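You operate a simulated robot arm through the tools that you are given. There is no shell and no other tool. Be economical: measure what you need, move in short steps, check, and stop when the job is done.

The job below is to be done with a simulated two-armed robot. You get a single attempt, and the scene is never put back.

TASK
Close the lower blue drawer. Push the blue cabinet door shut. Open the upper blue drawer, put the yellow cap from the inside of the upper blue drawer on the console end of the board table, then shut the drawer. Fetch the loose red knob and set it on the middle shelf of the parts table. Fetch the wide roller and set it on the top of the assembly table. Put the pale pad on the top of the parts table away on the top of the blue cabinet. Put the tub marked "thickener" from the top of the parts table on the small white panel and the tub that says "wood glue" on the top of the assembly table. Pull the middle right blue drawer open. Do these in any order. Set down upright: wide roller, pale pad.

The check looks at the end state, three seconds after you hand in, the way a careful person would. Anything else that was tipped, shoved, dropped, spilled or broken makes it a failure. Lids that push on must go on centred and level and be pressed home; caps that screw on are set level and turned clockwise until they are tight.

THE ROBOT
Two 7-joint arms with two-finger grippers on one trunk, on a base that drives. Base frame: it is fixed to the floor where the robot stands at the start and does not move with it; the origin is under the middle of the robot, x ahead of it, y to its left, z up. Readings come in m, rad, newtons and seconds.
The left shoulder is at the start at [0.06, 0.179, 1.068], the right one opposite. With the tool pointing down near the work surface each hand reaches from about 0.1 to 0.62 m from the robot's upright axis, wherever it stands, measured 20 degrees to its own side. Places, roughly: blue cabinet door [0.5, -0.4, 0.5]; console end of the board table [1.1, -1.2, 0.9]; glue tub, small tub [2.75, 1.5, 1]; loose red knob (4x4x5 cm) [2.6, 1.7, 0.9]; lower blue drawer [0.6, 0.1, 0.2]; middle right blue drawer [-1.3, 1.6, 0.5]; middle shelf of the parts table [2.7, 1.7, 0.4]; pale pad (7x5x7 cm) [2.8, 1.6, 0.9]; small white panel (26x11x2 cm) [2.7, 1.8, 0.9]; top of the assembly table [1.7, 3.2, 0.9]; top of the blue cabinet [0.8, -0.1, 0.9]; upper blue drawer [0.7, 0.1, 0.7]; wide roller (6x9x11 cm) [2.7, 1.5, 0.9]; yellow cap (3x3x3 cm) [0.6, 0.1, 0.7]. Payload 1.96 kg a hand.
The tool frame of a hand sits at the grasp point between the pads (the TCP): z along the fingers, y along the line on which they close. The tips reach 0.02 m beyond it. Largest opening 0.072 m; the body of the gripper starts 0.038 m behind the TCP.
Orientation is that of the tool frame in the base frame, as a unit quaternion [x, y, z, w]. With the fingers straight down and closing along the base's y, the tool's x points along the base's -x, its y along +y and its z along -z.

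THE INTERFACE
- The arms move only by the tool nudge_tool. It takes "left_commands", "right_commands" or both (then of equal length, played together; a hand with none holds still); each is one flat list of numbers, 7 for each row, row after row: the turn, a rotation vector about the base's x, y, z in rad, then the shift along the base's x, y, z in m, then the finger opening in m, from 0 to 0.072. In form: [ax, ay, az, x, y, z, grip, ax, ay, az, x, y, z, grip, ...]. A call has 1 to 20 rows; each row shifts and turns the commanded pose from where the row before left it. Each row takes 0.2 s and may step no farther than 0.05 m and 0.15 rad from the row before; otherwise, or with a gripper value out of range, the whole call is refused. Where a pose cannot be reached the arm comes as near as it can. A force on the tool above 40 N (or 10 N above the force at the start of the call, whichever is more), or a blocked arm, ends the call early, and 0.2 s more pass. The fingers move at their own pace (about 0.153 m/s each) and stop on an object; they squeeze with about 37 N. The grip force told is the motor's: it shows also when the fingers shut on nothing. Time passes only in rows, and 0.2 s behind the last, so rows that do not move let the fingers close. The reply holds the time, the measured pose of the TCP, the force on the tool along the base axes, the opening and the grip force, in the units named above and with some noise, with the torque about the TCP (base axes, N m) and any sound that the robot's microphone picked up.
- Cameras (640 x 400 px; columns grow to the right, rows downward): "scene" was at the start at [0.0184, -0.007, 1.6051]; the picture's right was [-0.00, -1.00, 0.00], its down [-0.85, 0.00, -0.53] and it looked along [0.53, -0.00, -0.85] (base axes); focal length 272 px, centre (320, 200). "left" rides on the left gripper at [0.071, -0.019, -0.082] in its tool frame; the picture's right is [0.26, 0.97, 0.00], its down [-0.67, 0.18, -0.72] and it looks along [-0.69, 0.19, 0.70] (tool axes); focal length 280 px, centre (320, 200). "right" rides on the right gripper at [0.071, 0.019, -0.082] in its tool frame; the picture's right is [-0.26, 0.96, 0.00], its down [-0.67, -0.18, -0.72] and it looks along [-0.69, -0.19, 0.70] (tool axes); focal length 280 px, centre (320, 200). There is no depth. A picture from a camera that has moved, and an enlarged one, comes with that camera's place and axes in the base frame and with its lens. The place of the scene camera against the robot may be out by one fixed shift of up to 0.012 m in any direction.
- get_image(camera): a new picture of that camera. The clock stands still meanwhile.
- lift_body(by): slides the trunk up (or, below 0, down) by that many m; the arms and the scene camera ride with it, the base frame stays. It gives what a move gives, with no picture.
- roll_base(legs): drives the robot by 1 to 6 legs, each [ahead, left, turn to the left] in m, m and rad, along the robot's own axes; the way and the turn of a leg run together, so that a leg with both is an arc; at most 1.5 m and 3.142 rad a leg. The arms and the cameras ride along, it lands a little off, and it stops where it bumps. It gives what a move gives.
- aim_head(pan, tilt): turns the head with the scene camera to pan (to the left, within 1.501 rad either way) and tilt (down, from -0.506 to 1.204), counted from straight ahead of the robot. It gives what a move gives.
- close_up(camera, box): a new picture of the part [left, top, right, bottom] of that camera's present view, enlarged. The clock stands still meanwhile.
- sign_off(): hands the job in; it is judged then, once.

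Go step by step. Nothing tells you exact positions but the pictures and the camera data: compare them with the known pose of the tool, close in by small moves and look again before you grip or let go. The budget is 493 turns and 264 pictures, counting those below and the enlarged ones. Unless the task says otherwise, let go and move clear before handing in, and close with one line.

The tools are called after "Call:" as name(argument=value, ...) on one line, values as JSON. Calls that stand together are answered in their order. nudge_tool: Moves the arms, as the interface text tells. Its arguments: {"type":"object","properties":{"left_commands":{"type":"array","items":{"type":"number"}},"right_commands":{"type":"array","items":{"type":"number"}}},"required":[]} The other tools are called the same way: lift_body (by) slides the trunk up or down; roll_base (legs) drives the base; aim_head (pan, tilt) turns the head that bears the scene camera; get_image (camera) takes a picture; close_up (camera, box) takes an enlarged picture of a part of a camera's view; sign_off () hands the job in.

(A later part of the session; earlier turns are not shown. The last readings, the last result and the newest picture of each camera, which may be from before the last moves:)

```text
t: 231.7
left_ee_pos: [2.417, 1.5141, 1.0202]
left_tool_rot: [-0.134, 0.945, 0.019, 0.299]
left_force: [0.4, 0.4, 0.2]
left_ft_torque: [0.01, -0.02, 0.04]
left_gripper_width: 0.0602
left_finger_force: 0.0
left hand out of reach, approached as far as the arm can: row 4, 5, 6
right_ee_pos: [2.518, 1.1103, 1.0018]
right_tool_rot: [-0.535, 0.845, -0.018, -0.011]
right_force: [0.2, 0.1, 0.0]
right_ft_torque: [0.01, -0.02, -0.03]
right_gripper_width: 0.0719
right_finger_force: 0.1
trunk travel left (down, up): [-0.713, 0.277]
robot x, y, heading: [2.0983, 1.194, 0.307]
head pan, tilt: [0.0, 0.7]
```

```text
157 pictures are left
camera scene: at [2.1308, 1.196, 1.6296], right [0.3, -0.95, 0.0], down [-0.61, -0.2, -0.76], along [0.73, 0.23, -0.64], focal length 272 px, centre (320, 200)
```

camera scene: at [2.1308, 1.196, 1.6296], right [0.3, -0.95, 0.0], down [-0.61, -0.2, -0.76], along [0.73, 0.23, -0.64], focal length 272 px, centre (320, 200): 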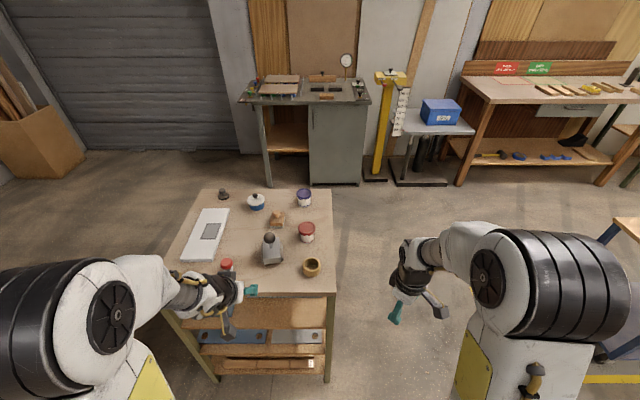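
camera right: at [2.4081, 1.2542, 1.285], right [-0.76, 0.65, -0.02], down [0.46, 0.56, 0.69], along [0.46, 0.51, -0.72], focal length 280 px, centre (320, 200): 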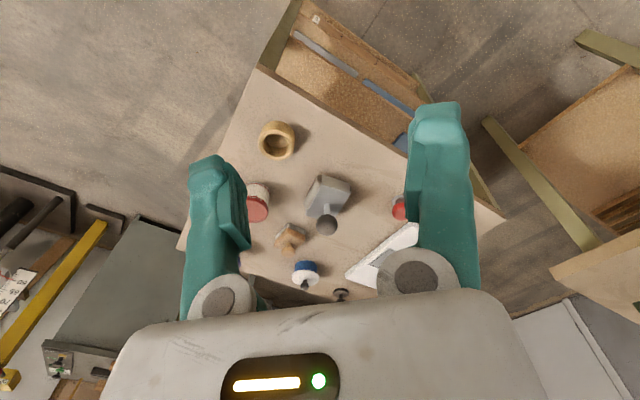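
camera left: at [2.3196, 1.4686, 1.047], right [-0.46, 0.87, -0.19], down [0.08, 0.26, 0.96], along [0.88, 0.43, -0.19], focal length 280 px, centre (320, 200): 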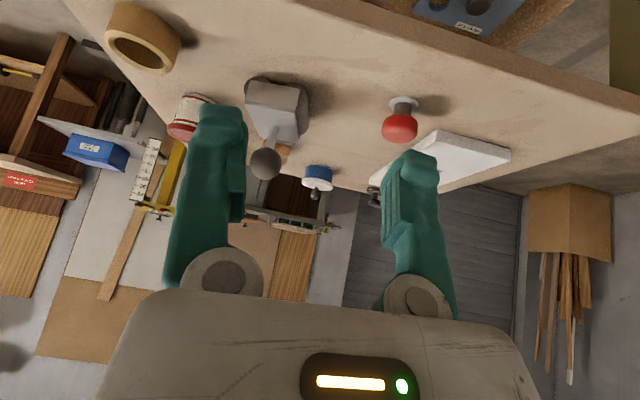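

The knob triangulates to [2.567, 1.667]. Moving the left hand near it, with a bit more pitch.

Call:
nudge_tool(left_commands=[0, 0, 0, 0.012, 0.024, -0.01, 0.06, 0, 0, 0, 0.012, 0.024, -0.01, 0.06, 0, 0, 0, 0.012, 0.024, -0.01, 0.06, 0, 0, 0, 0.012, 0.024, -0.01, 0.06, 0.0305, -0.0953, 0.05, 0.012, 0.02, -0.01, 0.06, 0.0305, -0.0953, 0.05, 0.012, 0.012, -0.01, 0.06, 0, 0, 0, 0, 0, 0, 0.06])

Call:
get_image(camera="left")

```text
t: 233.3
left_ee_pos: [2.4859, 1.6427, 0.9587]
left_tool_rot: [-0.172, 0.902, 0.05, 0.392]
left_force: [0.2, -0.3, 0.0]
left_ft_torque: [-0.01, -0.03, -0.02]
left_gripper_width: 0.0597
left_finger_force: 0.1
right_ee_pos: [2.518, 1.1096, 1.0013]
right_tool_rot: [-0.535, 0.845, -0.017, -0.012]
right_force: [-0.4, 0.0, -0.6]
right_ft_torque: [-0.02, -0.02, 0.0]
right_gripper_width: 0.0722
right_finger_force: 0.1
trunk travel left (down, up): [-0.713, 0.277]
robot x, y, heading: [2.0997, 1.194, 0.307]
head pan, tilt: [0.0, 0.7]
```

```text
156 pictures are left
camera left: at [2.3911, 1.587, 0.9645], right [-0.51, 0.83, -0.23], down [-0.13, 0.19, 0.97], along [0.85, 0.52, 0.01], focal length 280 px, centre (320, 200)
```

left: 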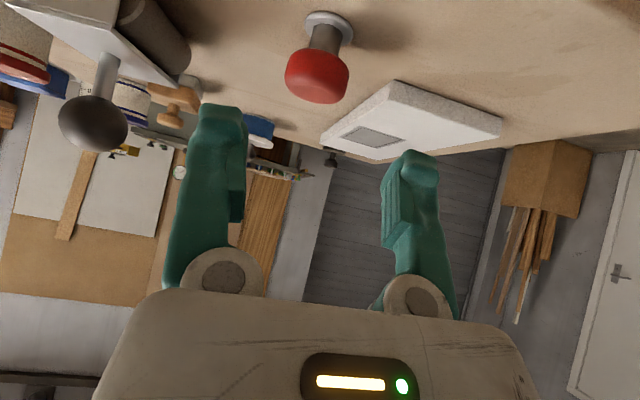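

Call:
nudge_tool(left_commands=[0, 0, 0, 0.024, 0.0075, -0.0238, 0.06, 0, 0, 0, 0.024, 0.0075, -0.0238, 0.06, 0, 0, 0, 0, 0, 0, 0.06])

Call:
get_image(camera="left")

```text
t: 234.1
left_ee_pos: [2.5374, 1.6587, 0.9131]
left_tool_rot: [-0.174, 0.902, 0.05, 0.391]
left_force: [-0.2, -0.4, 0.1]
left_ft_torque: [0.01, 0.0, 0.03]
left_gripper_width: 0.0601
left_finger_force: 0.1
right_ee_pos: [2.5164, 1.1098, 1.0018]
right_tool_rot: [-0.534, 0.845, -0.016, -0.011]
right_force: [0.1, -0.1, 0.1]
right_ft_torque: [0.01, 0.0, 0.0]
right_gripper_width: 0.0719
right_finger_force: 0.1
trunk travel left (down, up): [-0.713, 0.277]
robot x, y, heading: [2.0976, 1.1945, 0.305]
head pan, tilt: [0.0, 0.7]
```

```text
155 pictures are left
camera left: at [2.441, 1.6021, 0.9181], right [-0.51, 0.83, -0.23], down [-0.13, 0.2, 0.97], along [0.85, 0.52, 0.01], focal length 280 px, centre (320, 200)
```

left: 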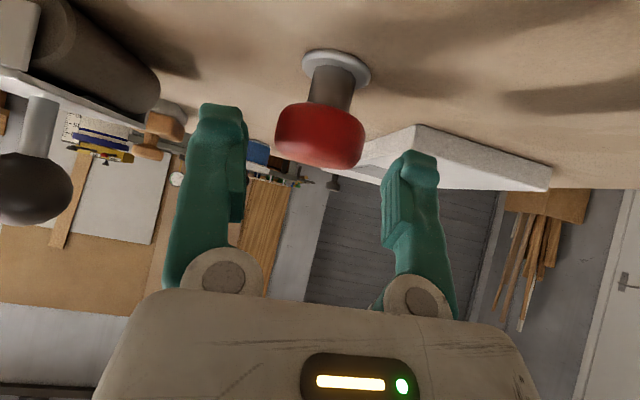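

Call:
nudge_tool(left_commands=[0, 0, 0, 0.018, 0.004, -0.026, 0.06, 0, 0, 0, 0, 0, 0, 0.06])

Call:
get_image(camera="left")

Call:
close_up(camera="scene", box=[140, 220, 300, 340])

```text
t: 234.7
left_ee_pos: [2.5537, 1.6633, 0.8874]
left_tool_rot: [-0.173, 0.902, 0.05, 0.392]
left_force: [-0.9, -0.3, 0.6]
left_ft_torque: [0.01, 0.01, 0.01]
left_gripper_width: 0.0599
left_finger_force: 0.0
right_ee_pos: [2.5159, 1.1097, 1.0011]
right_tool_rot: [-0.535, 0.845, -0.017, -0.011]
right_force: [-0.6, -0.8, -0.4]
right_ft_torque: [-0.02, 0.0, 0.04]
right_gripper_width: 0.0719
right_finger_force: 0.2
trunk travel left (down, up): [-0.713, 0.277]
robot x, y, heading: [2.0977, 1.1914, 0.309]
head pan, tilt: [0.0, 0.7]
```

```text
154 pictures are left
camera left: at [2.4593, 1.6075, 0.8923], right [-0.51, 0.83, -0.23], down [-0.13, 0.2, 0.97], along [0.85, 0.52, 0.01], focal length 280 px, centre (320, 200)
```

left: 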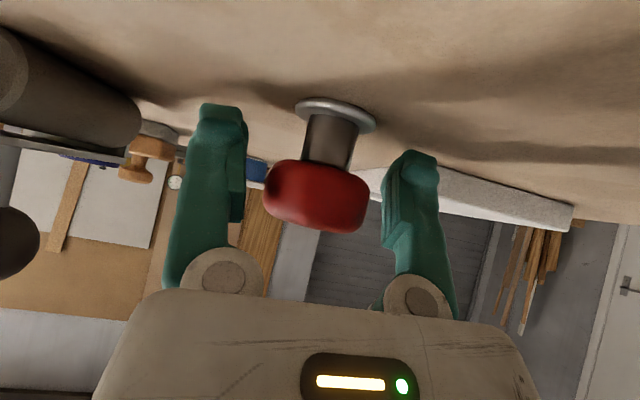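

```text
3.33 times, centred on (220, 280) of scene
camera zoom: at [2.1296, 1.1956, 1.6296], right [0.3, -0.95, 0.0], down [-0.61, -0.19, -0.77], along [0.73, 0.23, -0.64], focal length 908 px, centre (653, -67)
```

zoom: 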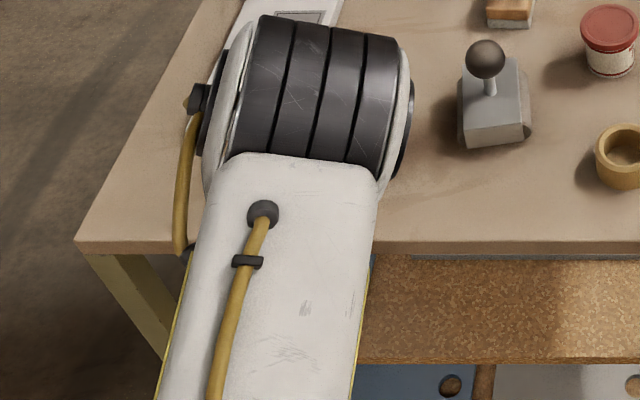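

The knob's head is centred between the pads. Closing and lifting.

Call:
nudge_tool(left_commands=[0, 0, 0, 0, 0, 0, 0.02, 0, 0, 0, 0, 0, 0, 0.0, 0, 0, 0, 0, 0, 0, 0.0, 0, 0, 0, 0, 0, 0.02, 0.0, 0, 0, 0, 0, 0, 0.03, 0.0])

Call:
get_image(camera="left")

Call:
close_up(camera="scene", box=[265, 170, 345, 290])

```text
t: 235.9
left_ee_pos: [2.5514, 1.661, 0.9372]
left_tool_rot: [-0.173, 0.903, 0.05, 0.391]
left_force: [-1.0, 0.2, -0.1]
left_ft_torque: [-0.04, 0.03, -0.01]
left_gripper_width: 0.0337
left_finger_force: 37.1
right_ee_pos: [2.5163, 1.1093, 0.9999]
right_tool_rot: [-0.534, 0.845, -0.016, -0.011]
right_force: [-0.6, -0.3, 0.4]
right_ft_torque: [-0.01, -0.01, -0.02]
right_gripper_width: 0.0719
right_finger_force: 0.0
trunk travel left (down, up): [-0.713, 0.277]
robot x, y, heading: [2.096, 1.1929, 0.305]
head pan, tilt: [0.0, 0.7]
```

```text
152 pictures are left
camera left: at [2.4573, 1.6055, 0.9428], right [-0.5, 0.83, -0.23], down [-0.13, 0.2, 0.97], along [0.85, 0.52, 0.01], focal length 280 px, centre (320, 200)
```

left: 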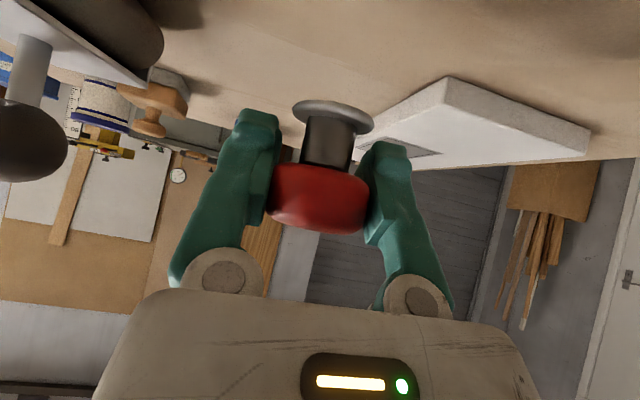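

```text
3.33 times, centred on (305, 230) of scene
camera zoom: at [2.1302, 1.1953, 1.6295], right [0.3, -0.95, 0.0], down [-0.61, -0.19, -0.77], along [0.73, 0.23, -0.64], focal length 908 px, centre (370, 100)
```

zoom: 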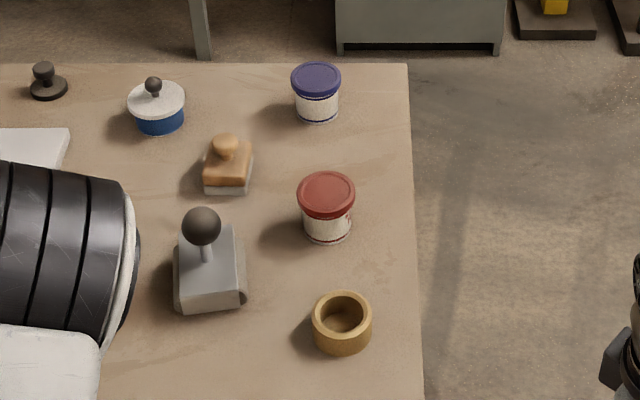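

The knob is held. I'll withdraw it in front of the table and lower to the middle shelf's height.

Call:
nudge_tool(left_commands=[0, 0, 0, 0, 0, 0.03, 0, 0, 0, 0, -0.038, -0.012, 0, 0, 0, 0, 0, -0.038, -0.012, 0, 0, 0, 0, 0, -0.038, -0.012, 0, 0, 0, 0, 0, -0.038, -0.012, 0, 0, 0, 0, 0, -0.038, -0.012, 0, 0, 0, 0, 0, 0.005, -0.02, 0, 0, 0, 0, 0, 0.005, -0.02, 0, 0])

Call:
lift_body(by=-0.4)

Call:
get_image(camera="left")

Call:
get_image(camera="scene")

```text
t: 237.7
left_ee_pos: [2.3912, 1.5795, 0.9563]
left_tool_rot: [-0.174, 0.903, 0.05, 0.391]
left_force: [-0.1, -0.5, 0.2]
left_ft_torque: [0.03, 0.03, -0.01]
left_gripper_width: 0.0348
left_finger_force: 37.1
left hand out of reach, approached as far as the arm can: row 6, 7, 8
right_ee_pos: [2.5177, 1.1099, 1.0005]
right_tool_rot: [-0.534, 0.845, -0.016, -0.012]
right_force: [0.8, -0.2, 0.5]
right_ft_torque: [0.02, -0.01, 0.01]
right_gripper_width: 0.0719
right_finger_force: 0.0
trunk travel left (down, up): [-0.713, 0.277]
robot x, y, heading: [2.0993, 1.1954, 0.307]
head pan, tilt: [0.0, 0.7]
```

```text
t: 241.5
left_ee_pos: [2.3908, 1.58, 0.557]
left_tool_rot: [-0.174, 0.903, 0.049, 0.391]
left_force: [-0.4, -0.3, -0.6]
left_ft_torque: [-0.02, -0.01, 0.0]
left_gripper_width: 0.035
left_finger_force: 36.8
right_ee_pos: [2.5163, 1.1105, 0.6016]
right_tool_rot: [-0.535, 0.845, -0.016, -0.012]
right_force: [-1.2, -0.4, 0.1]
right_ft_torque: [-0.01, 0.02, -0.01]
right_gripper_width: 0.0722
right_finger_force: 0.1
trunk travel left (down, up): [-0.313, 0.677]
robot x, y, heading: [2.097, 1.1951, 0.307]
head pan, tilt: [0.0, 0.7]
```

```text
150 pictures are left
camera left: at [2.2958, 1.5237, 0.5626], right [-0.51, 0.83, -0.23], down [-0.13, 0.2, 0.97], along [0.85, 0.52, 0.01], focal length 280 px, centre (320, 200)
```

left: 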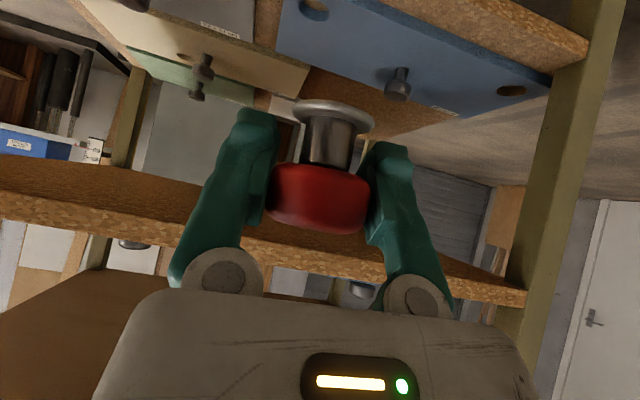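

```text
149 pictures are left
camera scene: at [2.1308, 1.196, 1.2296], right [0.3, -0.95, 0.0], down [-0.61, -0.2, -0.76], along [0.73, 0.23, -0.64], focal length 272 px, centre (320, 200)
```

scene: 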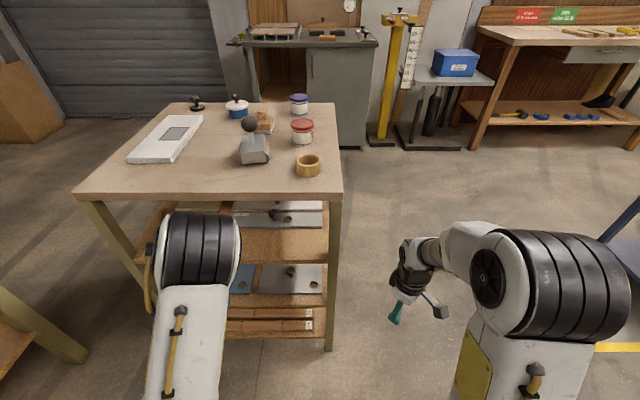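

Call:
close_up(camera="left", box=[200, 0, 640, 150])

Call:
close_up(camera="scene", box=[150, 190, 360, 350])

```text
1.45 times, centred on (420, 75) of left
camera zoom: at [2.2958, 1.5237, 0.5626], right [-0.51, 0.83, -0.23], down [-0.13, 0.2, 0.97], along [0.85, 0.52, 0.01], focal length 408 px, centre (174, 382)
```

zoom: 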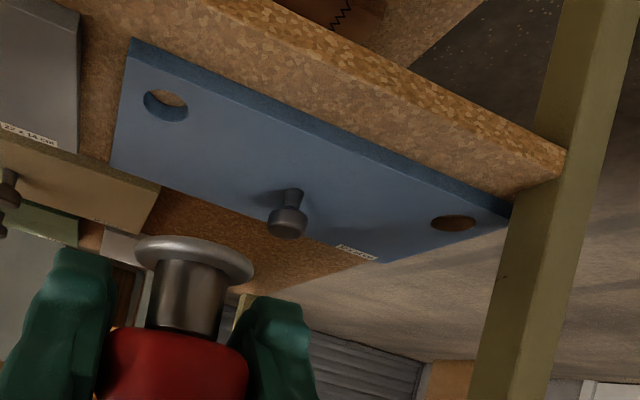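

```text
2.50 times, centred on (255, 270) of scene
camera zoom: at [2.1308, 1.196, 1.2296], right [0.3, -0.95, 0.0], down [-0.61, -0.2, -0.76], along [0.73, 0.23, -0.64], focal length 681 px, centre (482, 25)
```

zoom: 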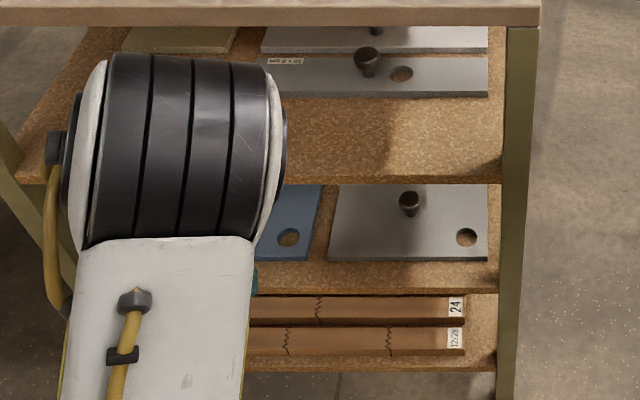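

The middle shelf is at z≈0.355 and its front strip is about 4 cm deep; the plate gap is near [2.539, 1.571]. Lowering and moving to a pre-place point.

Call:
lift_body(by=-0.12)

Call:
nudge_tool(left_commands=[0, 0, 0, 0.015, -0.01, 0, 0, 0, 0, 0, 0.015, -0.01, 0, 0, 0, 0, 0, 0.015, -0.01, 0, 0, 0, 0, 0, 0.013, -0.008, 0, 0, 0, 0, 0, 0, 0, 0, 0])

Call:
get_image(camera="left")

Call:
get_image(camera="scene")

```text
t: 243.0
left_ee_pos: [2.3905, 1.5792, 0.4375]
left_tool_rot: [-0.173, 0.903, 0.049, 0.39]
left_force: [-1.0, 0.1, -0.7]
left_ft_torque: [-0.03, 0.0, -0.01]
left_gripper_width: 0.0348
left_finger_force: 37.3
right_ee_pos: [2.5172, 1.11, 0.481]
right_tool_rot: [-0.535, 0.845, -0.017, -0.013]
right_force: [-0.1, 0.0, 0.0]
right_ft_torque: [-0.01, 0.01, -0.04]
right_gripper_width: 0.0719
right_finger_force: 0.0
trunk travel left (down, up): [-0.193, 0.797]
robot x, y, heading: [2.0972, 1.1934, 0.309]
head pan, tilt: [0.0, 0.7]
```

```text
t: 244.2
left_ee_pos: [2.4484, 1.5413, 0.4369]
left_tool_rot: [-0.174, 0.903, 0.05, 0.391]
left_force: [0.0, -0.7, -1.4]
left_ft_torque: [-0.01, 0.01, 0.0]
left_gripper_width: 0.0349
left_finger_force: 36.7
right_ee_pos: [2.5172, 1.1091, 0.4812]
right_tool_rot: [-0.534, 0.845, -0.017, -0.012]
right_force: [0.3, -0.3, 0.3]
right_ft_torque: [0.01, 0.03, 0.0]
right_gripper_width: 0.072
right_finger_force: 0.1
trunk travel left (down, up): [-0.193, 0.797]
robot x, y, heading: [2.0966, 1.1946, 0.308]
head pan, tilt: [0.0, 0.7]
```

```text
146 pictures are left
camera left: at [2.3532, 1.4851, 0.4433], right [-0.51, 0.83, -0.23], down [-0.13, 0.2, 0.97], along [0.85, 0.52, 0.01], focal length 280 px, centre (320, 200)
```

left: 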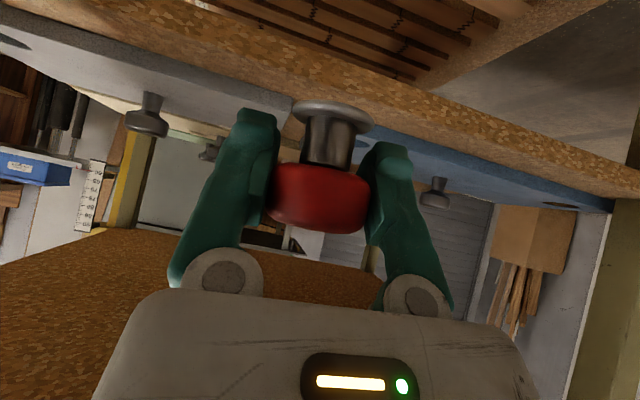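

```text
145 pictures are left
camera scene: at [2.1308, 1.1959, 1.1096], right [0.3, -0.95, 0.0], down [-0.61, -0.19, -0.76], along [0.73, 0.23, -0.64], focal length 272 px, centre (320, 200)
```

scene: 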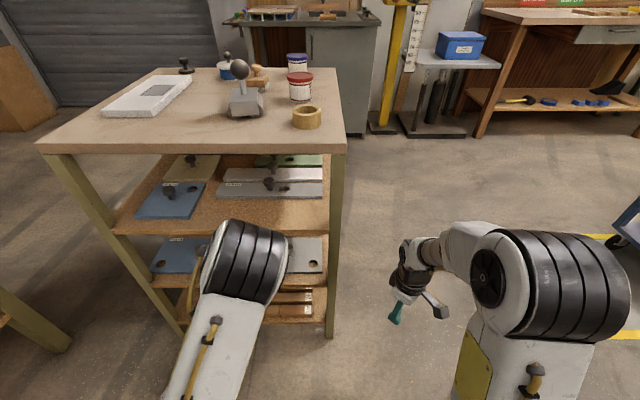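

Call:
nudge_tool(left_commands=[0, 0, 0, 0.0238, 0.0078, 0.001, 0, 0, 0, 0, 0.0238, 0.0078, 0, 0, 0, 0, 0, 0.0238, 0.0078, 0, 0, 0, 0, 0, 0.0238, 0.0078, 0, 0, 0, 0, 0, 0, 0, 0, 0])

Call:
get_image(camera="left")

Call:
close_up(camera="scene", box=[120, 200, 360, 350])

```text
t: 245.4
left_ee_pos: [2.5414, 1.5713, 0.4381]
left_tool_rot: [-0.174, 0.903, 0.049, 0.391]
left_force: [1.1, -0.2, 1.0]
left_ft_torque: [-0.02, -0.01, 0.02]
left_gripper_width: 0.035
left_finger_force: 36.8
right_ee_pos: [2.518, 1.1099, 0.4804]
right_tool_rot: [-0.534, 0.845, -0.017, -0.011]
right_force: [0.8, -0.4, -0.9]
right_ft_torque: [0.03, -0.01, 0.03]
right_gripper_width: 0.072
right_finger_force: 0.0
trunk travel left (down, up): [-0.193, 0.797]
robot x, y, heading: [2.0971, 1.1967, 0.308]
head pan, tilt: [0.0, 0.7]
```

```text
144 pictures are left
camera left: at [2.4467, 1.5158, 0.4438], right [-0.51, 0.83, -0.23], down [-0.13, 0.2, 0.97], along [0.85, 0.52, 0.01], focal length 280 px, centre (320, 200)
```

left: 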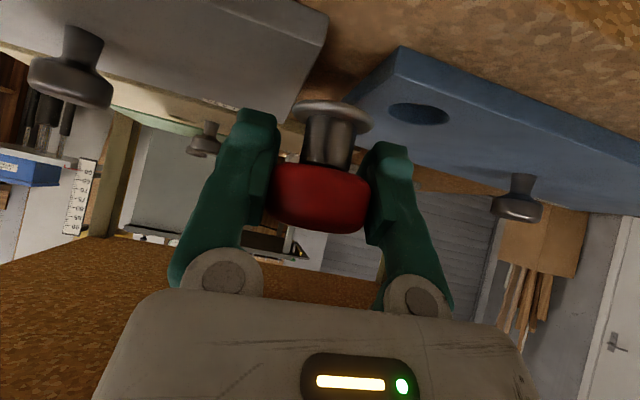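

```text
2.67 times, centred on (240, 275) of scene
camera zoom: at [2.1309, 1.196, 1.1096], right [0.3, -0.95, 0.0], down [-0.61, -0.2, -0.76], along [0.73, 0.23, -0.64], focal length 726 px, centre (533, 0)
```

zoom: 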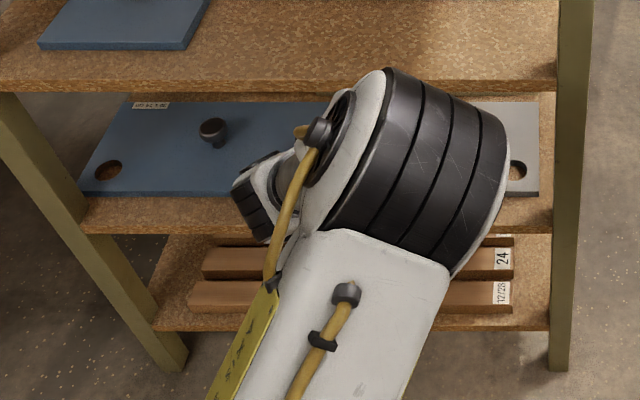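

The gap between plates is visible; the foot should shift about 7 mm left. Correcting, then lowering gently.

Call:
nudge_tool(left_commands=[0, 0, 0, -0.0035, 0.0067, 0, 0, 0, 0, 0, 0, 0, -0.012, 0, 0, 0, 0, 0, 0, 0, 0])

Call:
get_image(camera="left")

```text
t: 246.2
left_ee_pos: [2.539, 1.5777, 0.4255]
left_tool_rot: [-0.173, 0.903, 0.048, 0.39]
left_force: [-0.3, 1.7, -0.9]
left_ft_torque: [0.01, -0.04, 0.01]
left_gripper_width: 0.035
left_finger_force: 36.6
right_ee_pos: [2.5163, 1.1111, 0.4808]
right_tool_rot: [-0.534, 0.845, -0.017, -0.012]
right_force: [0.4, -0.3, -0.6]
right_ft_torque: [0.0, 0.0, 0.01]
right_gripper_width: 0.0718
right_finger_force: 0.1
trunk travel left (down, up): [-0.193, 0.797]
robot x, y, heading: [2.0976, 1.1962, 0.305]
head pan, tilt: [0.0, 0.7]
```

```text
142 pictures are left
camera left: at [2.4443, 1.5223, 0.4317], right [-0.5, 0.83, -0.23], down [-0.13, 0.2, 0.97], along [0.85, 0.52, 0.01], focal length 280 px, centre (320, 200)
```

left: 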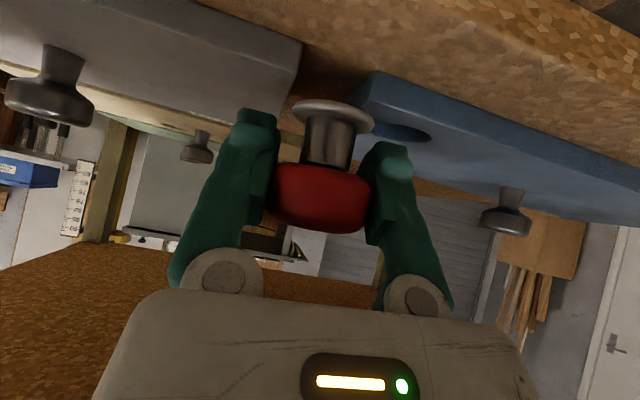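

Call:
nudge_tool(left_commands=[0, 0, 0, 0, 0, -0.006, 0, 0, 0, 0, 0, 0, -0.006, 0, 0, 0, 0, 0, 0, 0, 0])

Call:
get_image(camera="left")

```text
t: 247.0
left_ee_pos: [2.5398, 1.5795, 0.4166]
left_tool_rot: [-0.173, 0.901, 0.05, 0.395]
left_force: [3.6, 0.0, 36.5]
left_ft_torque: [0.28, 0.19, -0.05]
left_gripper_width: 0.0339
left_finger_force: 37.1
right_ee_pos: [2.5169, 1.1073, 0.4822]
right_tool_rot: [-0.534, 0.846, -0.015, -0.011]
right_force: [0.0, 0.3, 0.7]
right_ft_torque: [0.03, 0.02, 0.05]
right_gripper_width: 0.0721
right_finger_force: 0.0
trunk travel left (down, up): [-0.193, 0.797]
robot x, y, heading: [2.0966, 1.1956, 0.306]
head pan, tilt: [0.0, 0.7]
```

```text
141 pictures are left
camera left: at [2.4451, 1.5227, 0.4228], right [-0.5, 0.83, -0.24], down [-0.14, 0.19, 0.97], along [0.85, 0.52, 0.02], focal length 280 px, centre (320, 200)
```

left: 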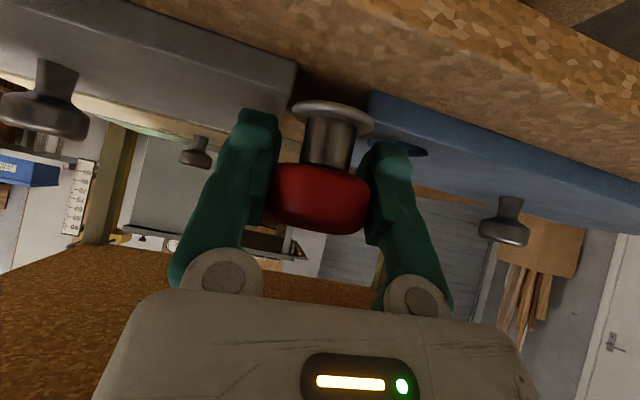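

Call:
close_up(camera="left", box=[230, 40, 430, 170])

```text
3.08 times, centred on (330, 105) of left
camera zoom: at [2.4451, 1.5227, 0.4228], right [-0.5, 0.83, -0.24], down [-0.14, 0.19, 0.97], along [0.85, 0.52, 0.02], focal length 863 px, centre (289, 492)
```

zoom: 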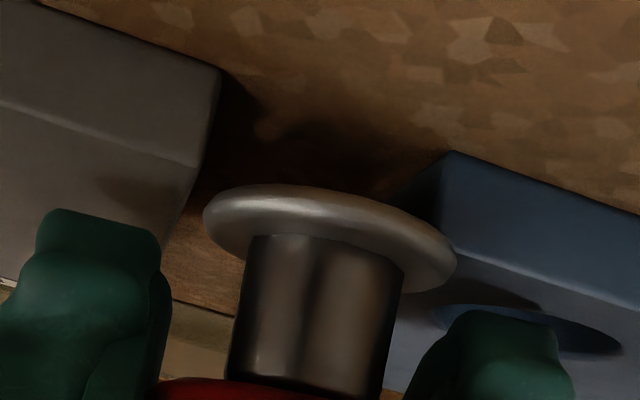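

The foot is resting on the blue plate's corner, since the gap is narrower than the foot. I'll raise it, draw it 1.8 cm towards me into the free strip and lower again.

Call:
nudge_tool(left_commands=[0, 0, 0, 0, 0, 0.012, 0, 0, 0, 0, -0.0172, -0.0054, 0, 0, 0, 0, 0, 0, 0, 0, 0])

Call:
get_image(camera="left")

Call:
close_up(camera="left", box=[230, 0, 540, 170])

```text
t: 247.8
left_ee_pos: [2.5225, 1.5761, 0.4261]
left_tool_rot: [-0.173, 0.903, 0.049, 0.391]
left_force: [1.0, -0.4, -0.5]
left_ft_torque: [-0.03, 0.02, -0.02]
left_gripper_width: 0.0347
left_finger_force: 37.4
right_ee_pos: [2.5176, 1.1098, 0.4806]
right_tool_rot: [-0.535, 0.845, -0.017, -0.011]
right_force: [0.4, 0.0, 0.5]
right_ft_torque: [-0.03, -0.01, -0.03]
right_gripper_width: 0.0717
right_finger_force: 0.2
trunk travel left (down, up): [-0.193, 0.797]
robot x, y, heading: [2.0964, 1.1946, 0.304]
head pan, tilt: [0.0, 0.7]
```

```text
139 pictures are left
camera left: at [2.428, 1.5192, 0.4306], right [-0.51, 0.83, -0.23], down [-0.13, 0.2, 0.97], along [0.85, 0.52, 0.01], focal length 280 px, centre (320, 200)
```

left: 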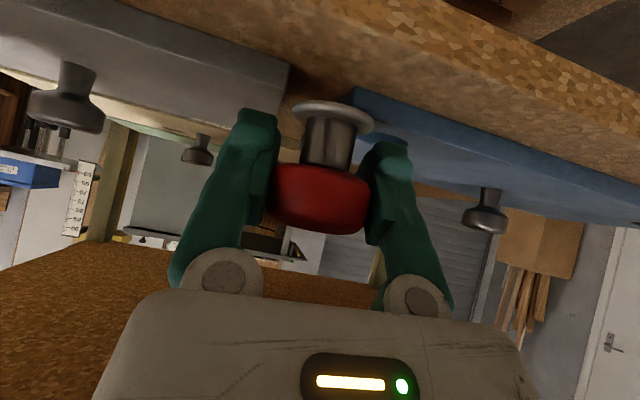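

```text
2.06 times, centred on (385, 85) of left
camera zoom: at [2.428, 1.5192, 0.4306], right [-0.51, 0.83, -0.23], down [-0.13, 0.2, 0.97], along [0.85, 0.52, 0.01], focal length 579 px, centre (186, 437)
```

zoom: 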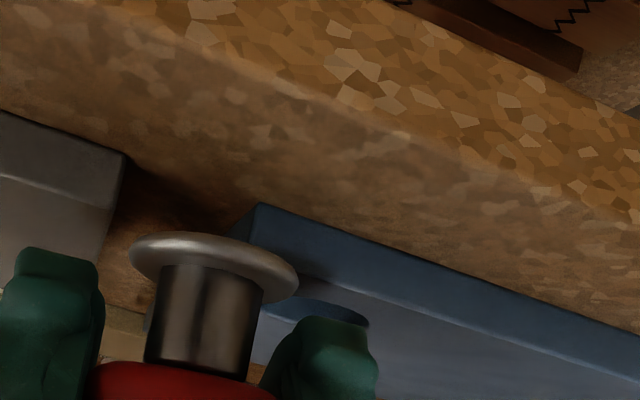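

The strip runs from 2.853 to 2.895 along the depth axis and the foot is centred at 2.878. Lowering about 2 cm.

Call:
nudge_tool(left_commands=[0, 0, 0, -0.0025, -0.0008, -0.01, 0, 0, 0, 0, 0, 0, -0.008, 0, 0, 0, 0, 0, 0, 0, 0])

Call:
nudge_tool(left_commands=[0, 0, 0, 0, 0, -0.003, 0, 0, 0, 0, 0, 0, 0, 0])

Call:
get_image(camera="left")

```text
t: 248.6
left_ee_pos: [2.5189, 1.5728, 0.4061]
left_tool_rot: [-0.174, 0.902, 0.05, 0.392]
left_force: [-0.4, -1.2, 4.4]
left_ft_torque: [0.02, -0.01, 0.0]
left_gripper_width: 0.035
left_finger_force: 36.8
right_ee_pos: [2.516, 1.1091, 0.4815]
right_tool_rot: [-0.534, 0.845, -0.016, -0.012]
right_force: [-0.6, -0.3, 0.3]
right_ft_torque: [-0.02, 0.03, -0.01]
right_gripper_width: 0.0721
right_finger_force: 0.1
trunk travel left (down, up): [-0.193, 0.797]
robot x, y, heading: [2.0976, 1.1998, 0.308]
head pan, tilt: [0.0, 0.7]
```

```text
t: 249.2
left_ee_pos: [2.5209, 1.5729, 0.4062]
left_tool_rot: [-0.174, 0.902, 0.05, 0.392]
left_force: [-4.2, -3.9, 22.3]
left_ft_torque: [0.1, 0.06, 0.0]
left_gripper_width: 0.0348
left_finger_force: 37.4
right_ee_pos: [2.5167, 1.1092, 0.4824]
right_tool_rot: [-0.535, 0.845, -0.017, -0.011]
right_force: [-0.2, 0.8, 0.0]
right_ft_torque: [-0.01, -0.01, -0.04]
right_gripper_width: 0.0719
right_finger_force: 0.0
trunk travel left (down, up): [-0.193, 0.797]
robot x, y, heading: [2.0974, 1.1949, 0.307]
head pan, tilt: [0.0, 0.7]
```

```text
137 pictures are left
camera left: at [2.4254, 1.5171, 0.4115], right [-0.5, 0.83, -0.23], down [-0.13, 0.19, 0.97], along [0.85, 0.52, 0.01], focal length 280 px, centre (320, 200)
```

left: 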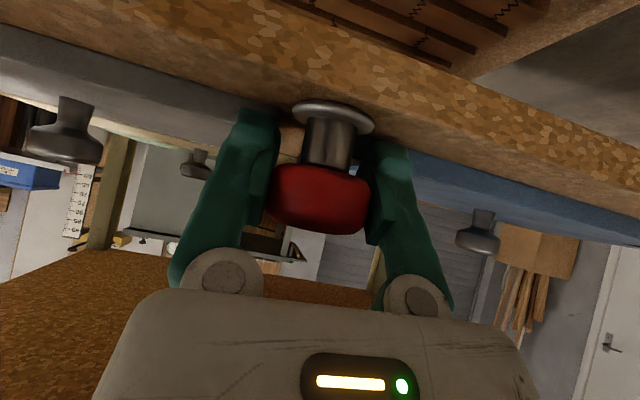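

It stands on the shelf. Opening and backing straight out.

Call:
nudge_tool(left_commands=[0, 0, 0, 0, 0, 0.001, 0.036, 0, 0, 0, 0, 0, 0, 0.045, 0, 0, 0, 0, 0, 0, 0.06, 0, 0, 0, 0, 0, 0, 0.068, 0, 0, 0, -0.014, -0.0045, 0.014, 0.068, 0, 0, 0, -0.024, -0.0075, 0.012, 0.068, 0, 0, 0, -0.03, -0.009, 0.01, 0.068, 0, 0, 0, -0.03, -0.009, 0, 0.068])

Call:
get_image(camera="left")

```text
t: 251.0
left_ee_pos: [2.4234, 1.5431, 0.4406]
left_tool_rot: [-0.173, 0.903, 0.049, 0.39]
left_force: [-0.4, -1.1, -0.2]
left_ft_torque: [0.02, 0.02, -0.03]
left_gripper_width: 0.0679
left_finger_force: 0.1
right_ee_pos: [2.5171, 1.1098, 0.4824]
right_tool_rot: [-0.534, 0.845, -0.017, -0.012]
right_force: [0.0, 0.2, 0.0]
right_ft_torque: [0.02, 0.01, 0.0]
right_gripper_width: 0.0721
right_finger_force: 0.0
trunk travel left (down, up): [-0.193, 0.797]
robot x, y, heading: [2.0943, 1.1937, 0.307]
head pan, tilt: [0.0, 0.7]
```

```text
136 pictures are left
camera left: at [2.3297, 1.4881, 0.4467], right [-0.5, 0.83, -0.23], down [-0.13, 0.2, 0.97], along [0.85, 0.52, 0.01], focal length 280 px, centre (320, 200)
```

left: 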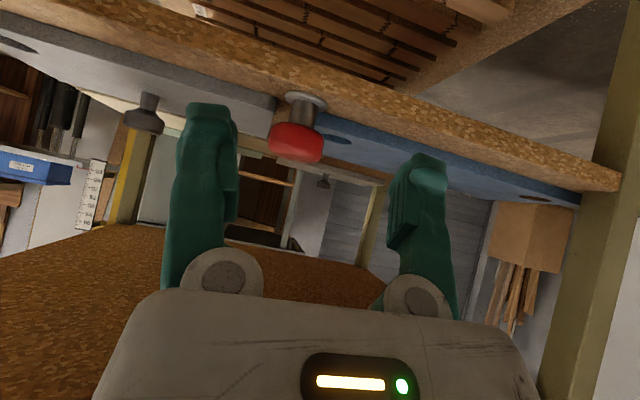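

The knob stands on the middle shelf. Now a low, close look at the tubs for their labels.

Call:
close_up(camera="scene", box=[215, 45, 335, 135])

```text
4.44 times, centred on (275, 90) of scene
camera zoom: at [2.1308, 1.1959, 1.1095], right [0.3, -0.95, 0.0], down [-0.61, -0.19, -0.76], along [0.73, 0.23, -0.64], focal length 1210 px, centre (520, 689)
```

zoom: 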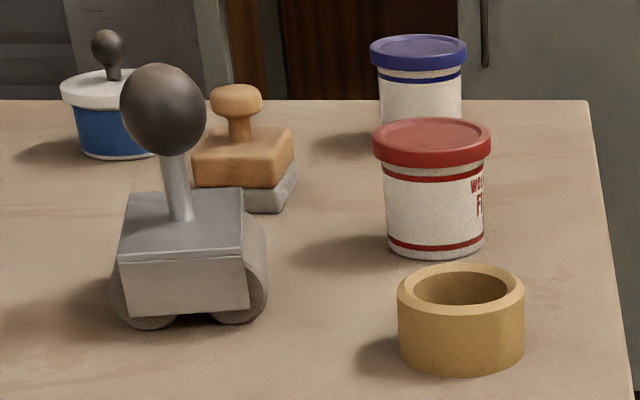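

The red-lidded tub begins "WO… / F…" (perhaps wood filler). I'll move further right around the table to read the labels fully.

Call:
roll_base(legs=[[-0.1, 0, 0], [0, -0.5, 0.0], [0.35, 0, 0.6]])

Call:
aim_head(pan=0.2, tilt=0.4)

Call:
get_image(camera="scene")

```text
t: 256.6
left_ee_pos: [2.5074, 1.3549, 0.4404]
left_tool_rot: [-0.433, 0.811, 0.162, 0.359]
left_force: [0.1, 0.2, -0.2]
left_ft_torque: [-0.02, -0.03, 0.0]
left_gripper_width: 0.068
left_finger_force: 0.0
right_ee_pos: [2.8282, 1.0504, 0.4823]
right_tool_rot: [0.761, -0.649, 0.02, 0.006]
right_force: [-0.1, 0.2, 0.3]
right_ft_torque: [-0.06, -0.01, 0.04]
right_gripper_width: 0.0719
right_finger_force: 0.0
trunk travel left (down, up): [-0.193, 0.797]
robot x, y, heading: [2.4308, 0.8814, 0.908]
head pan, tilt: [0.0, 0.7]
```

```text
t: 257.4
left_ee_pos: [2.5061, 1.3565, 0.4408]
left_tool_rot: [-0.433, 0.811, 0.162, 0.359]
left_force: [-1.1, 0.7, -0.1]
left_ft_torque: [0.0, 0.0, 0.0]
left_gripper_width: 0.0679
left_finger_force: 0.0
right_ee_pos: [2.8289, 1.0495, 0.4812]
right_tool_rot: [0.76, -0.649, 0.021, 0.006]
right_force: [-0.7, -0.1, 0.4]
right_ft_torque: [0.01, 0.06, 0.0]
right_gripper_width: 0.072
right_finger_force: 0.1
trunk travel left (down, up): [-0.193, 0.797]
robot x, y, heading: [2.4373, 0.8794, 0.908]
head pan, tilt: [0.201, 0.4]
```

```text
134 pictures are left
camera scene: at [2.448, 0.9115, 1.1363], right [0.9, -0.45, 0.0], down [-0.17, -0.35, -0.92], along [0.41, 0.82, -0.39], focal length 272 px, centre (320, 200)
```

scene: 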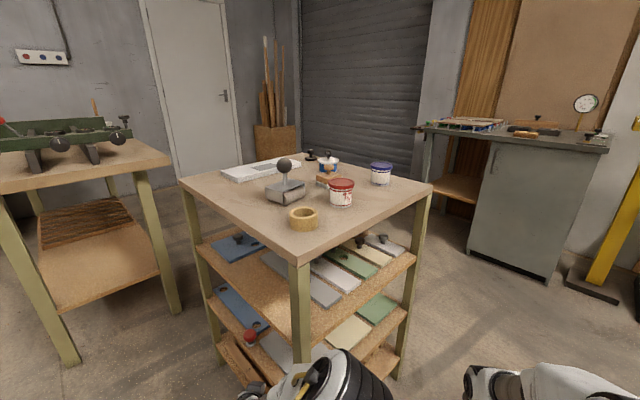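

Call:
close_up(camera="scene", box=[280, 145, 400, 235])

```text
4.44 times, centred on (340, 190) of scene
camera zoom: at [2.448, 0.9115, 1.1363], right [0.9, -0.45, 0.0], down [-0.17, -0.35, -0.92], along [0.41, 0.82, -0.39], focal length 1210 px, centre (231, 244)
```

zoom: 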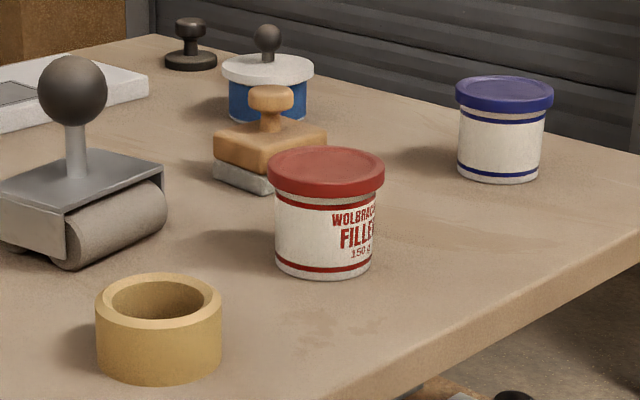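

The red tub reads "WOLBRACH FILLER", so it isn't wanted as such. The blue-lidded tub's label faces away; I'll go round to the right side of the table to see it.

Call:
roll_base(legs=[[-0.15, 0, 0], [0, -0.65, 0], [0.2, 0, 0.75]])

Call:
aim_head(pan=0.2, tilt=0.4)

Call:
get_image(camera="scene")

```text
t: 263.9
left_ee_pos: [2.623, 0.9456, 0.442]
left_tool_rot: [0.705, -0.59, -0.285, -0.272]
left_force: [-0.5, 0.2, 0.4]
left_ft_torque: [0.0, -0.01, 0.01]
left_gripper_width: 0.0679
left_finger_force: 0.1
right_ee_pos: [3.0653, 0.9474, 0.4824]
right_tool_rot: [0.948, -0.317, 0.021, -0.001]
right_force: [0.2, 0.4, 0.3]
right_ft_torque: [0.03, 0.01, -0.01]
right_gripper_width: 0.072
right_finger_force: 0.1
trunk travel left (down, up): [-0.193, 0.797]
robot x, y, heading: [2.9, 0.5531, 1.673]
head pan, tilt: [0.201, 0.4]
```

```text
t: 264.5
left_ee_pos: [2.622, 0.9434, 0.4419]
left_tool_rot: [0.705, -0.59, -0.285, -0.272]
left_force: [-0.4, 1.0, 0.9]
left_ft_torque: [-0.02, 0.01, -0.01]
left_gripper_width: 0.068
left_finger_force: 0.1
right_ee_pos: [3.0666, 0.947, 0.4813]
right_tool_rot: [0.948, -0.317, 0.021, -0.001]
right_force: [0.4, -0.7, 0.9]
right_ft_torque: [0.02, 0.02, 0.02]
right_gripper_width: 0.0718
right_finger_force: 0.1
trunk travel left (down, up): [-0.193, 0.797]
robot x, y, heading: [2.8974, 0.5543, 1.676]
head pan, tilt: [0.201, 0.4]
```

```text
132 pictures are left
camera scene: at [2.8865, 0.5756, 1.1364], right [0.95, 0.3, 0.0], down [0.12, -0.37, -0.92], along [-0.28, 0.88, -0.39], focal length 272 px, centre (320, 200)
```

scene: 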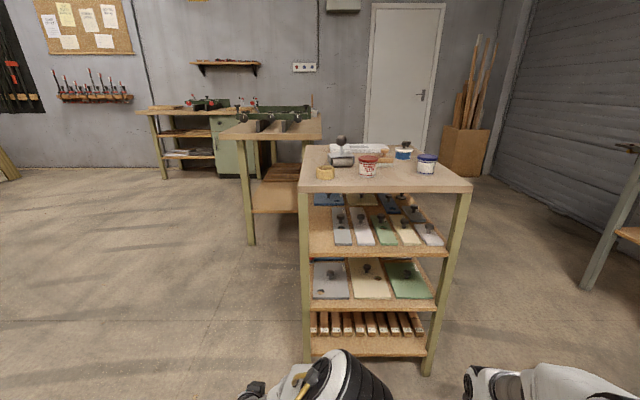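

Call:
close_up(camera="scene", box=[310, 125, 450, 190])

Call:
close_up(camera="scene", box=[395, 135, 445, 180])

```text
4.57 times, centred on (380, 158) of scene
camera zoom: at [2.8865, 0.5756, 1.1364], right [0.95, 0.3, 0.0], down [0.12, -0.37, -0.92], along [-0.28, 0.88, -0.39], focal length 1245 px, centre (46, 394)
```

zoom: 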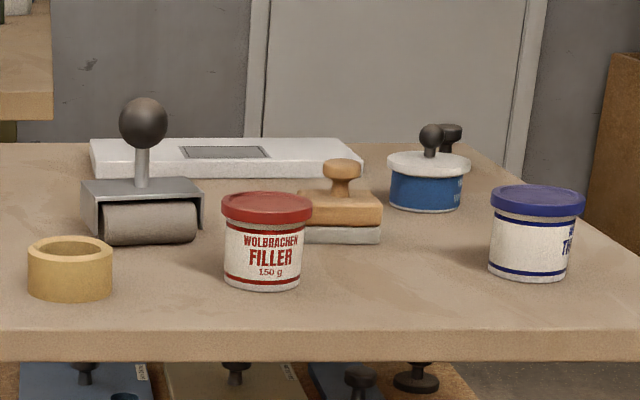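

```text
8.89 times, centred on (420, 158) of scene
camera zoom: at [2.8865, 0.5756, 1.1364], right [0.95, 0.3, 0.0], down [0.12, -0.37, -0.92], along [-0.28, 0.88, -0.39], focal length 2420 px, centre (-569, 578)
```

zoom: 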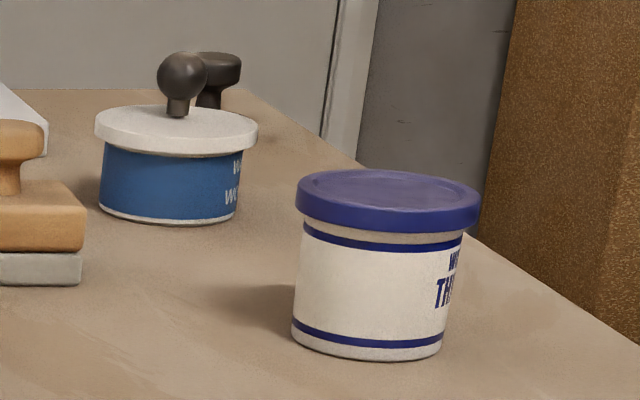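

The blue-lidded tub starts "TH…" (thickener) and the blue pot with the white knobbed lid starts "WO…" (wood glue). I'll raise the hands and square up to this side of the table to pick the thickener with the right hand.

Call:
lift_body(by=0.4)

Call:
lift_body(by=0.2)

Call:
roll_base(legs=[[0, 0, 0.21], [0.4, -0.156, 0]])

Call:
aim_head(pan=0.0, tilt=0.8)

Call:
get_image(camera="scene")

Call:
get_image(camera="right")

```text
t: 268.3
left_ee_pos: [2.6218, 0.9438, 0.8416]
left_tool_rot: [0.705, -0.59, -0.285, -0.271]
left_force: [0.2, -0.4, -0.2]
left_ft_torque: [-0.01, -0.04, -0.02]
left_gripper_width: 0.068
left_finger_force: 0.2
right_ee_pos: [3.0669, 0.9477, 0.8805]
right_tool_rot: [0.948, -0.317, 0.021, -0.002]
right_force: [0.4, -0.5, 0.2]
right_ft_torque: [-0.01, -0.01, -0.03]
right_gripper_width: 0.0721
right_finger_force: 0.2
trunk travel left (down, up): [-0.593, 0.397]
robot x, y, heading: [2.9001, 0.5567, 1.676]
head pan, tilt: [0.201, 0.4]
```

```text
t: 270.5
left_ee_pos: [2.6229, 0.9445, 1.0406]
left_tool_rot: [0.705, -0.59, -0.284, -0.272]
left_force: [0.3, 0.1, 0.7]
left_ft_torque: [0.02, -0.02, 0.01]
left_gripper_width: 0.0679
left_finger_force: 0.1
right_ee_pos: [3.0657, 0.9482, 1.0806]
right_tool_rot: [0.948, -0.317, 0.02, -0.001]
right_force: [-0.4, -0.5, 0.2]
right_ft_torque: [-0.02, 0.02, 0.04]
right_gripper_width: 0.0722
right_finger_force: 0.1
trunk travel left (down, up): [-0.793, 0.197]
robot x, y, heading: [2.9013, 0.5518, 1.676]
head pan, tilt: [0.201, 0.4]
```

```text
t: 273.9
left_ee_pos: [2.5701, 1.2991, 1.0413]
left_tool_rot: [0.763, -0.513, -0.311, -0.24]
left_force: [-0.3, 0.8, 0.6]
left_ft_torque: [0.01, -0.03, 0.01]
left_gripper_width: 0.068
left_finger_force: 0.1
right_ee_pos: [3.004, 1.3952, 1.0811]
right_tool_rot: [0.976, -0.216, 0.02, -0.003]
right_force: [0.2, 0.2, 0.1]
right_ft_torque: [0.02, 0.01, -0.04]
right_gripper_width: 0.0719
right_finger_force: 0.1
trunk travel left (down, up): [-0.793, 0.197]
robot x, y, heading: [2.9228, 0.9719, 1.889]
head pan, tilt: [0.201, 0.4]
```

```text
t: 274.8
left_ee_pos: [2.57, 1.2984, 1.0409]
left_tool_rot: [0.763, -0.513, -0.311, -0.24]
left_force: [-0.3, 0.3, 1.2]
left_ft_torque: [0.01, 0.02, 0.0]
left_gripper_width: 0.0681
left_finger_force: 0.1
right_ee_pos: [3.0032, 1.395, 1.0817]
right_tool_rot: [0.976, -0.216, 0.021, -0.004]
right_force: [0.5, 0.8, -0.4]
right_ft_torque: [0.01, -0.02, 0.0]
right_gripper_width: 0.072
right_finger_force: 0.0
trunk travel left (down, up): [-0.793, 0.197]
robot x, y, heading: [2.92, 0.9762, 1.888]
head pan, tilt: [0.0, 0.799]
```

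```text
129 pictures are left
camera scene: at [2.9251, 0.9873, 1.7014], right [0.95, 0.31, 0.0], down [0.22, -0.68, -0.7], along [-0.22, 0.66, -0.72], focal length 272 px, centre (320, 200)
```

scene: 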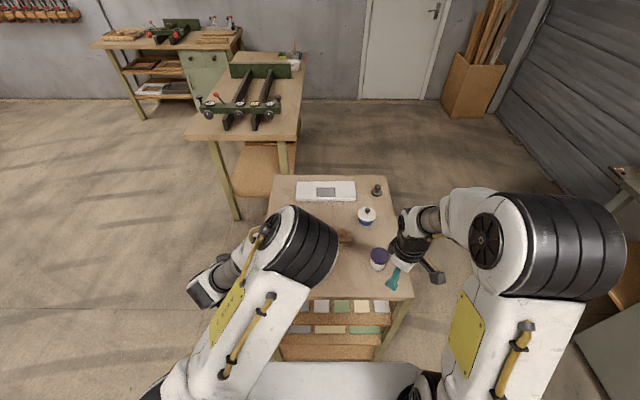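

```text
128 pictures are left
camera right: at [3.0565, 1.3479, 1.1652], right [-0.64, -0.77, -0.02], down [-0.56, 0.45, 0.69], along [-0.52, 0.46, -0.72], focal length 280 px, centre (320, 200)
```

right: 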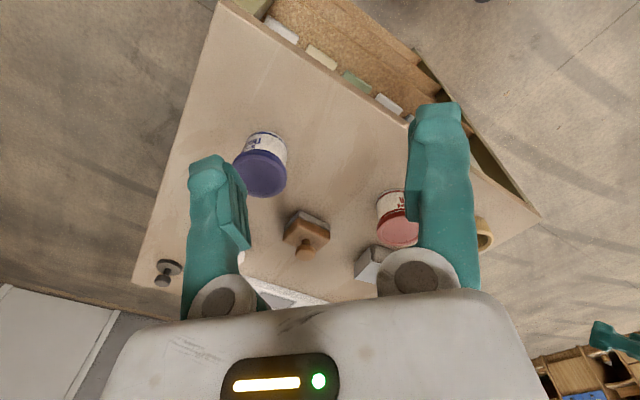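

Aligning the right hand: yaw to face the table squarely, then pitch 45°.

Call:
nudge_tool(right_commands=[0, 0, -0.137, 0, 0, 0, 0.072, 0, 0, -0.137, 0, 0, 0, 0.072, 0, 0, -0.137, 0, 0, 0, 0.072, 0, 0, -0.137, 0, 0, 0, 0.072, 0, 0, -0.137, 0, 0, 0, 0.072, 0, 0, -0.137, 0, 0, 0, 0.072, 0.1425, 0.0468, 0, 0, 0, -0.01, 0.072, 0.1425, 0.0468, 0, 0, 0, -0.01, 0.072, 0.1425, 0.0468, 0, 0, 0, -0.01, 0.072, 0.1425, 0.0468, 0, 0, 0, -0.01, 0.072, 0.1425, 0.0468, 0, 0, 0, -0.01, 0.072, 0, 0, 0, 0, 0, 0, 0.072])

Call:
get_image(camera="right")

```text
t: 277.4
left_ee_pos: [2.5699, 1.2979, 1.0417]
left_tool_rot: [0.763, -0.512, -0.313, -0.24]
left_force: [0.1, 0.5, -0.4]
left_ft_torque: [0.0, 0.01, -0.01]
left_gripper_width: 0.0682
left_finger_force: 0.1
right_ee_pos: [2.9985, 1.4231, 1.0232]
right_tool_rot: [0.757, -0.553, -0.278, -0.209]
right_force: [-0.3, 0.8, -0.2]
right_ft_torque: [0.0, 0.0, -0.01]
right_gripper_width: 0.0719
right_finger_force: 0.1
right hand out of reach, approached as far as the arm can: row 10, 11
trunk travel left (down, up): [-0.793, 0.197]
robot x, y, heading: [2.9212, 0.9769, 1.884]
head pan, tilt: [0.0, 0.799]
```

```text
127 pictures are left
camera right: at [3.0126, 1.3149, 1.0391], right [-0.98, -0.1, 0.16], down [0.15, 0.09, 0.98], along [-0.12, 0.99, -0.08], focal length 280 px, centre (320, 200)
```

right: 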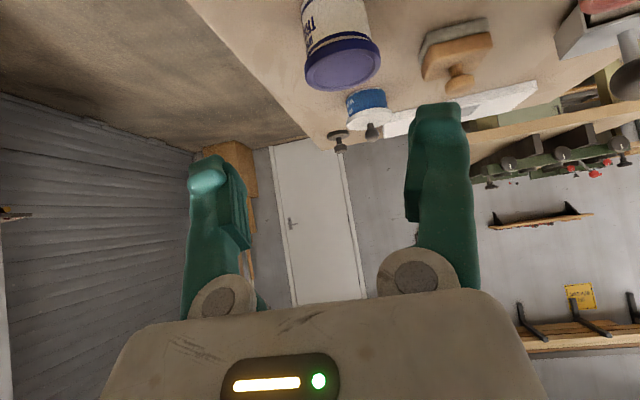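

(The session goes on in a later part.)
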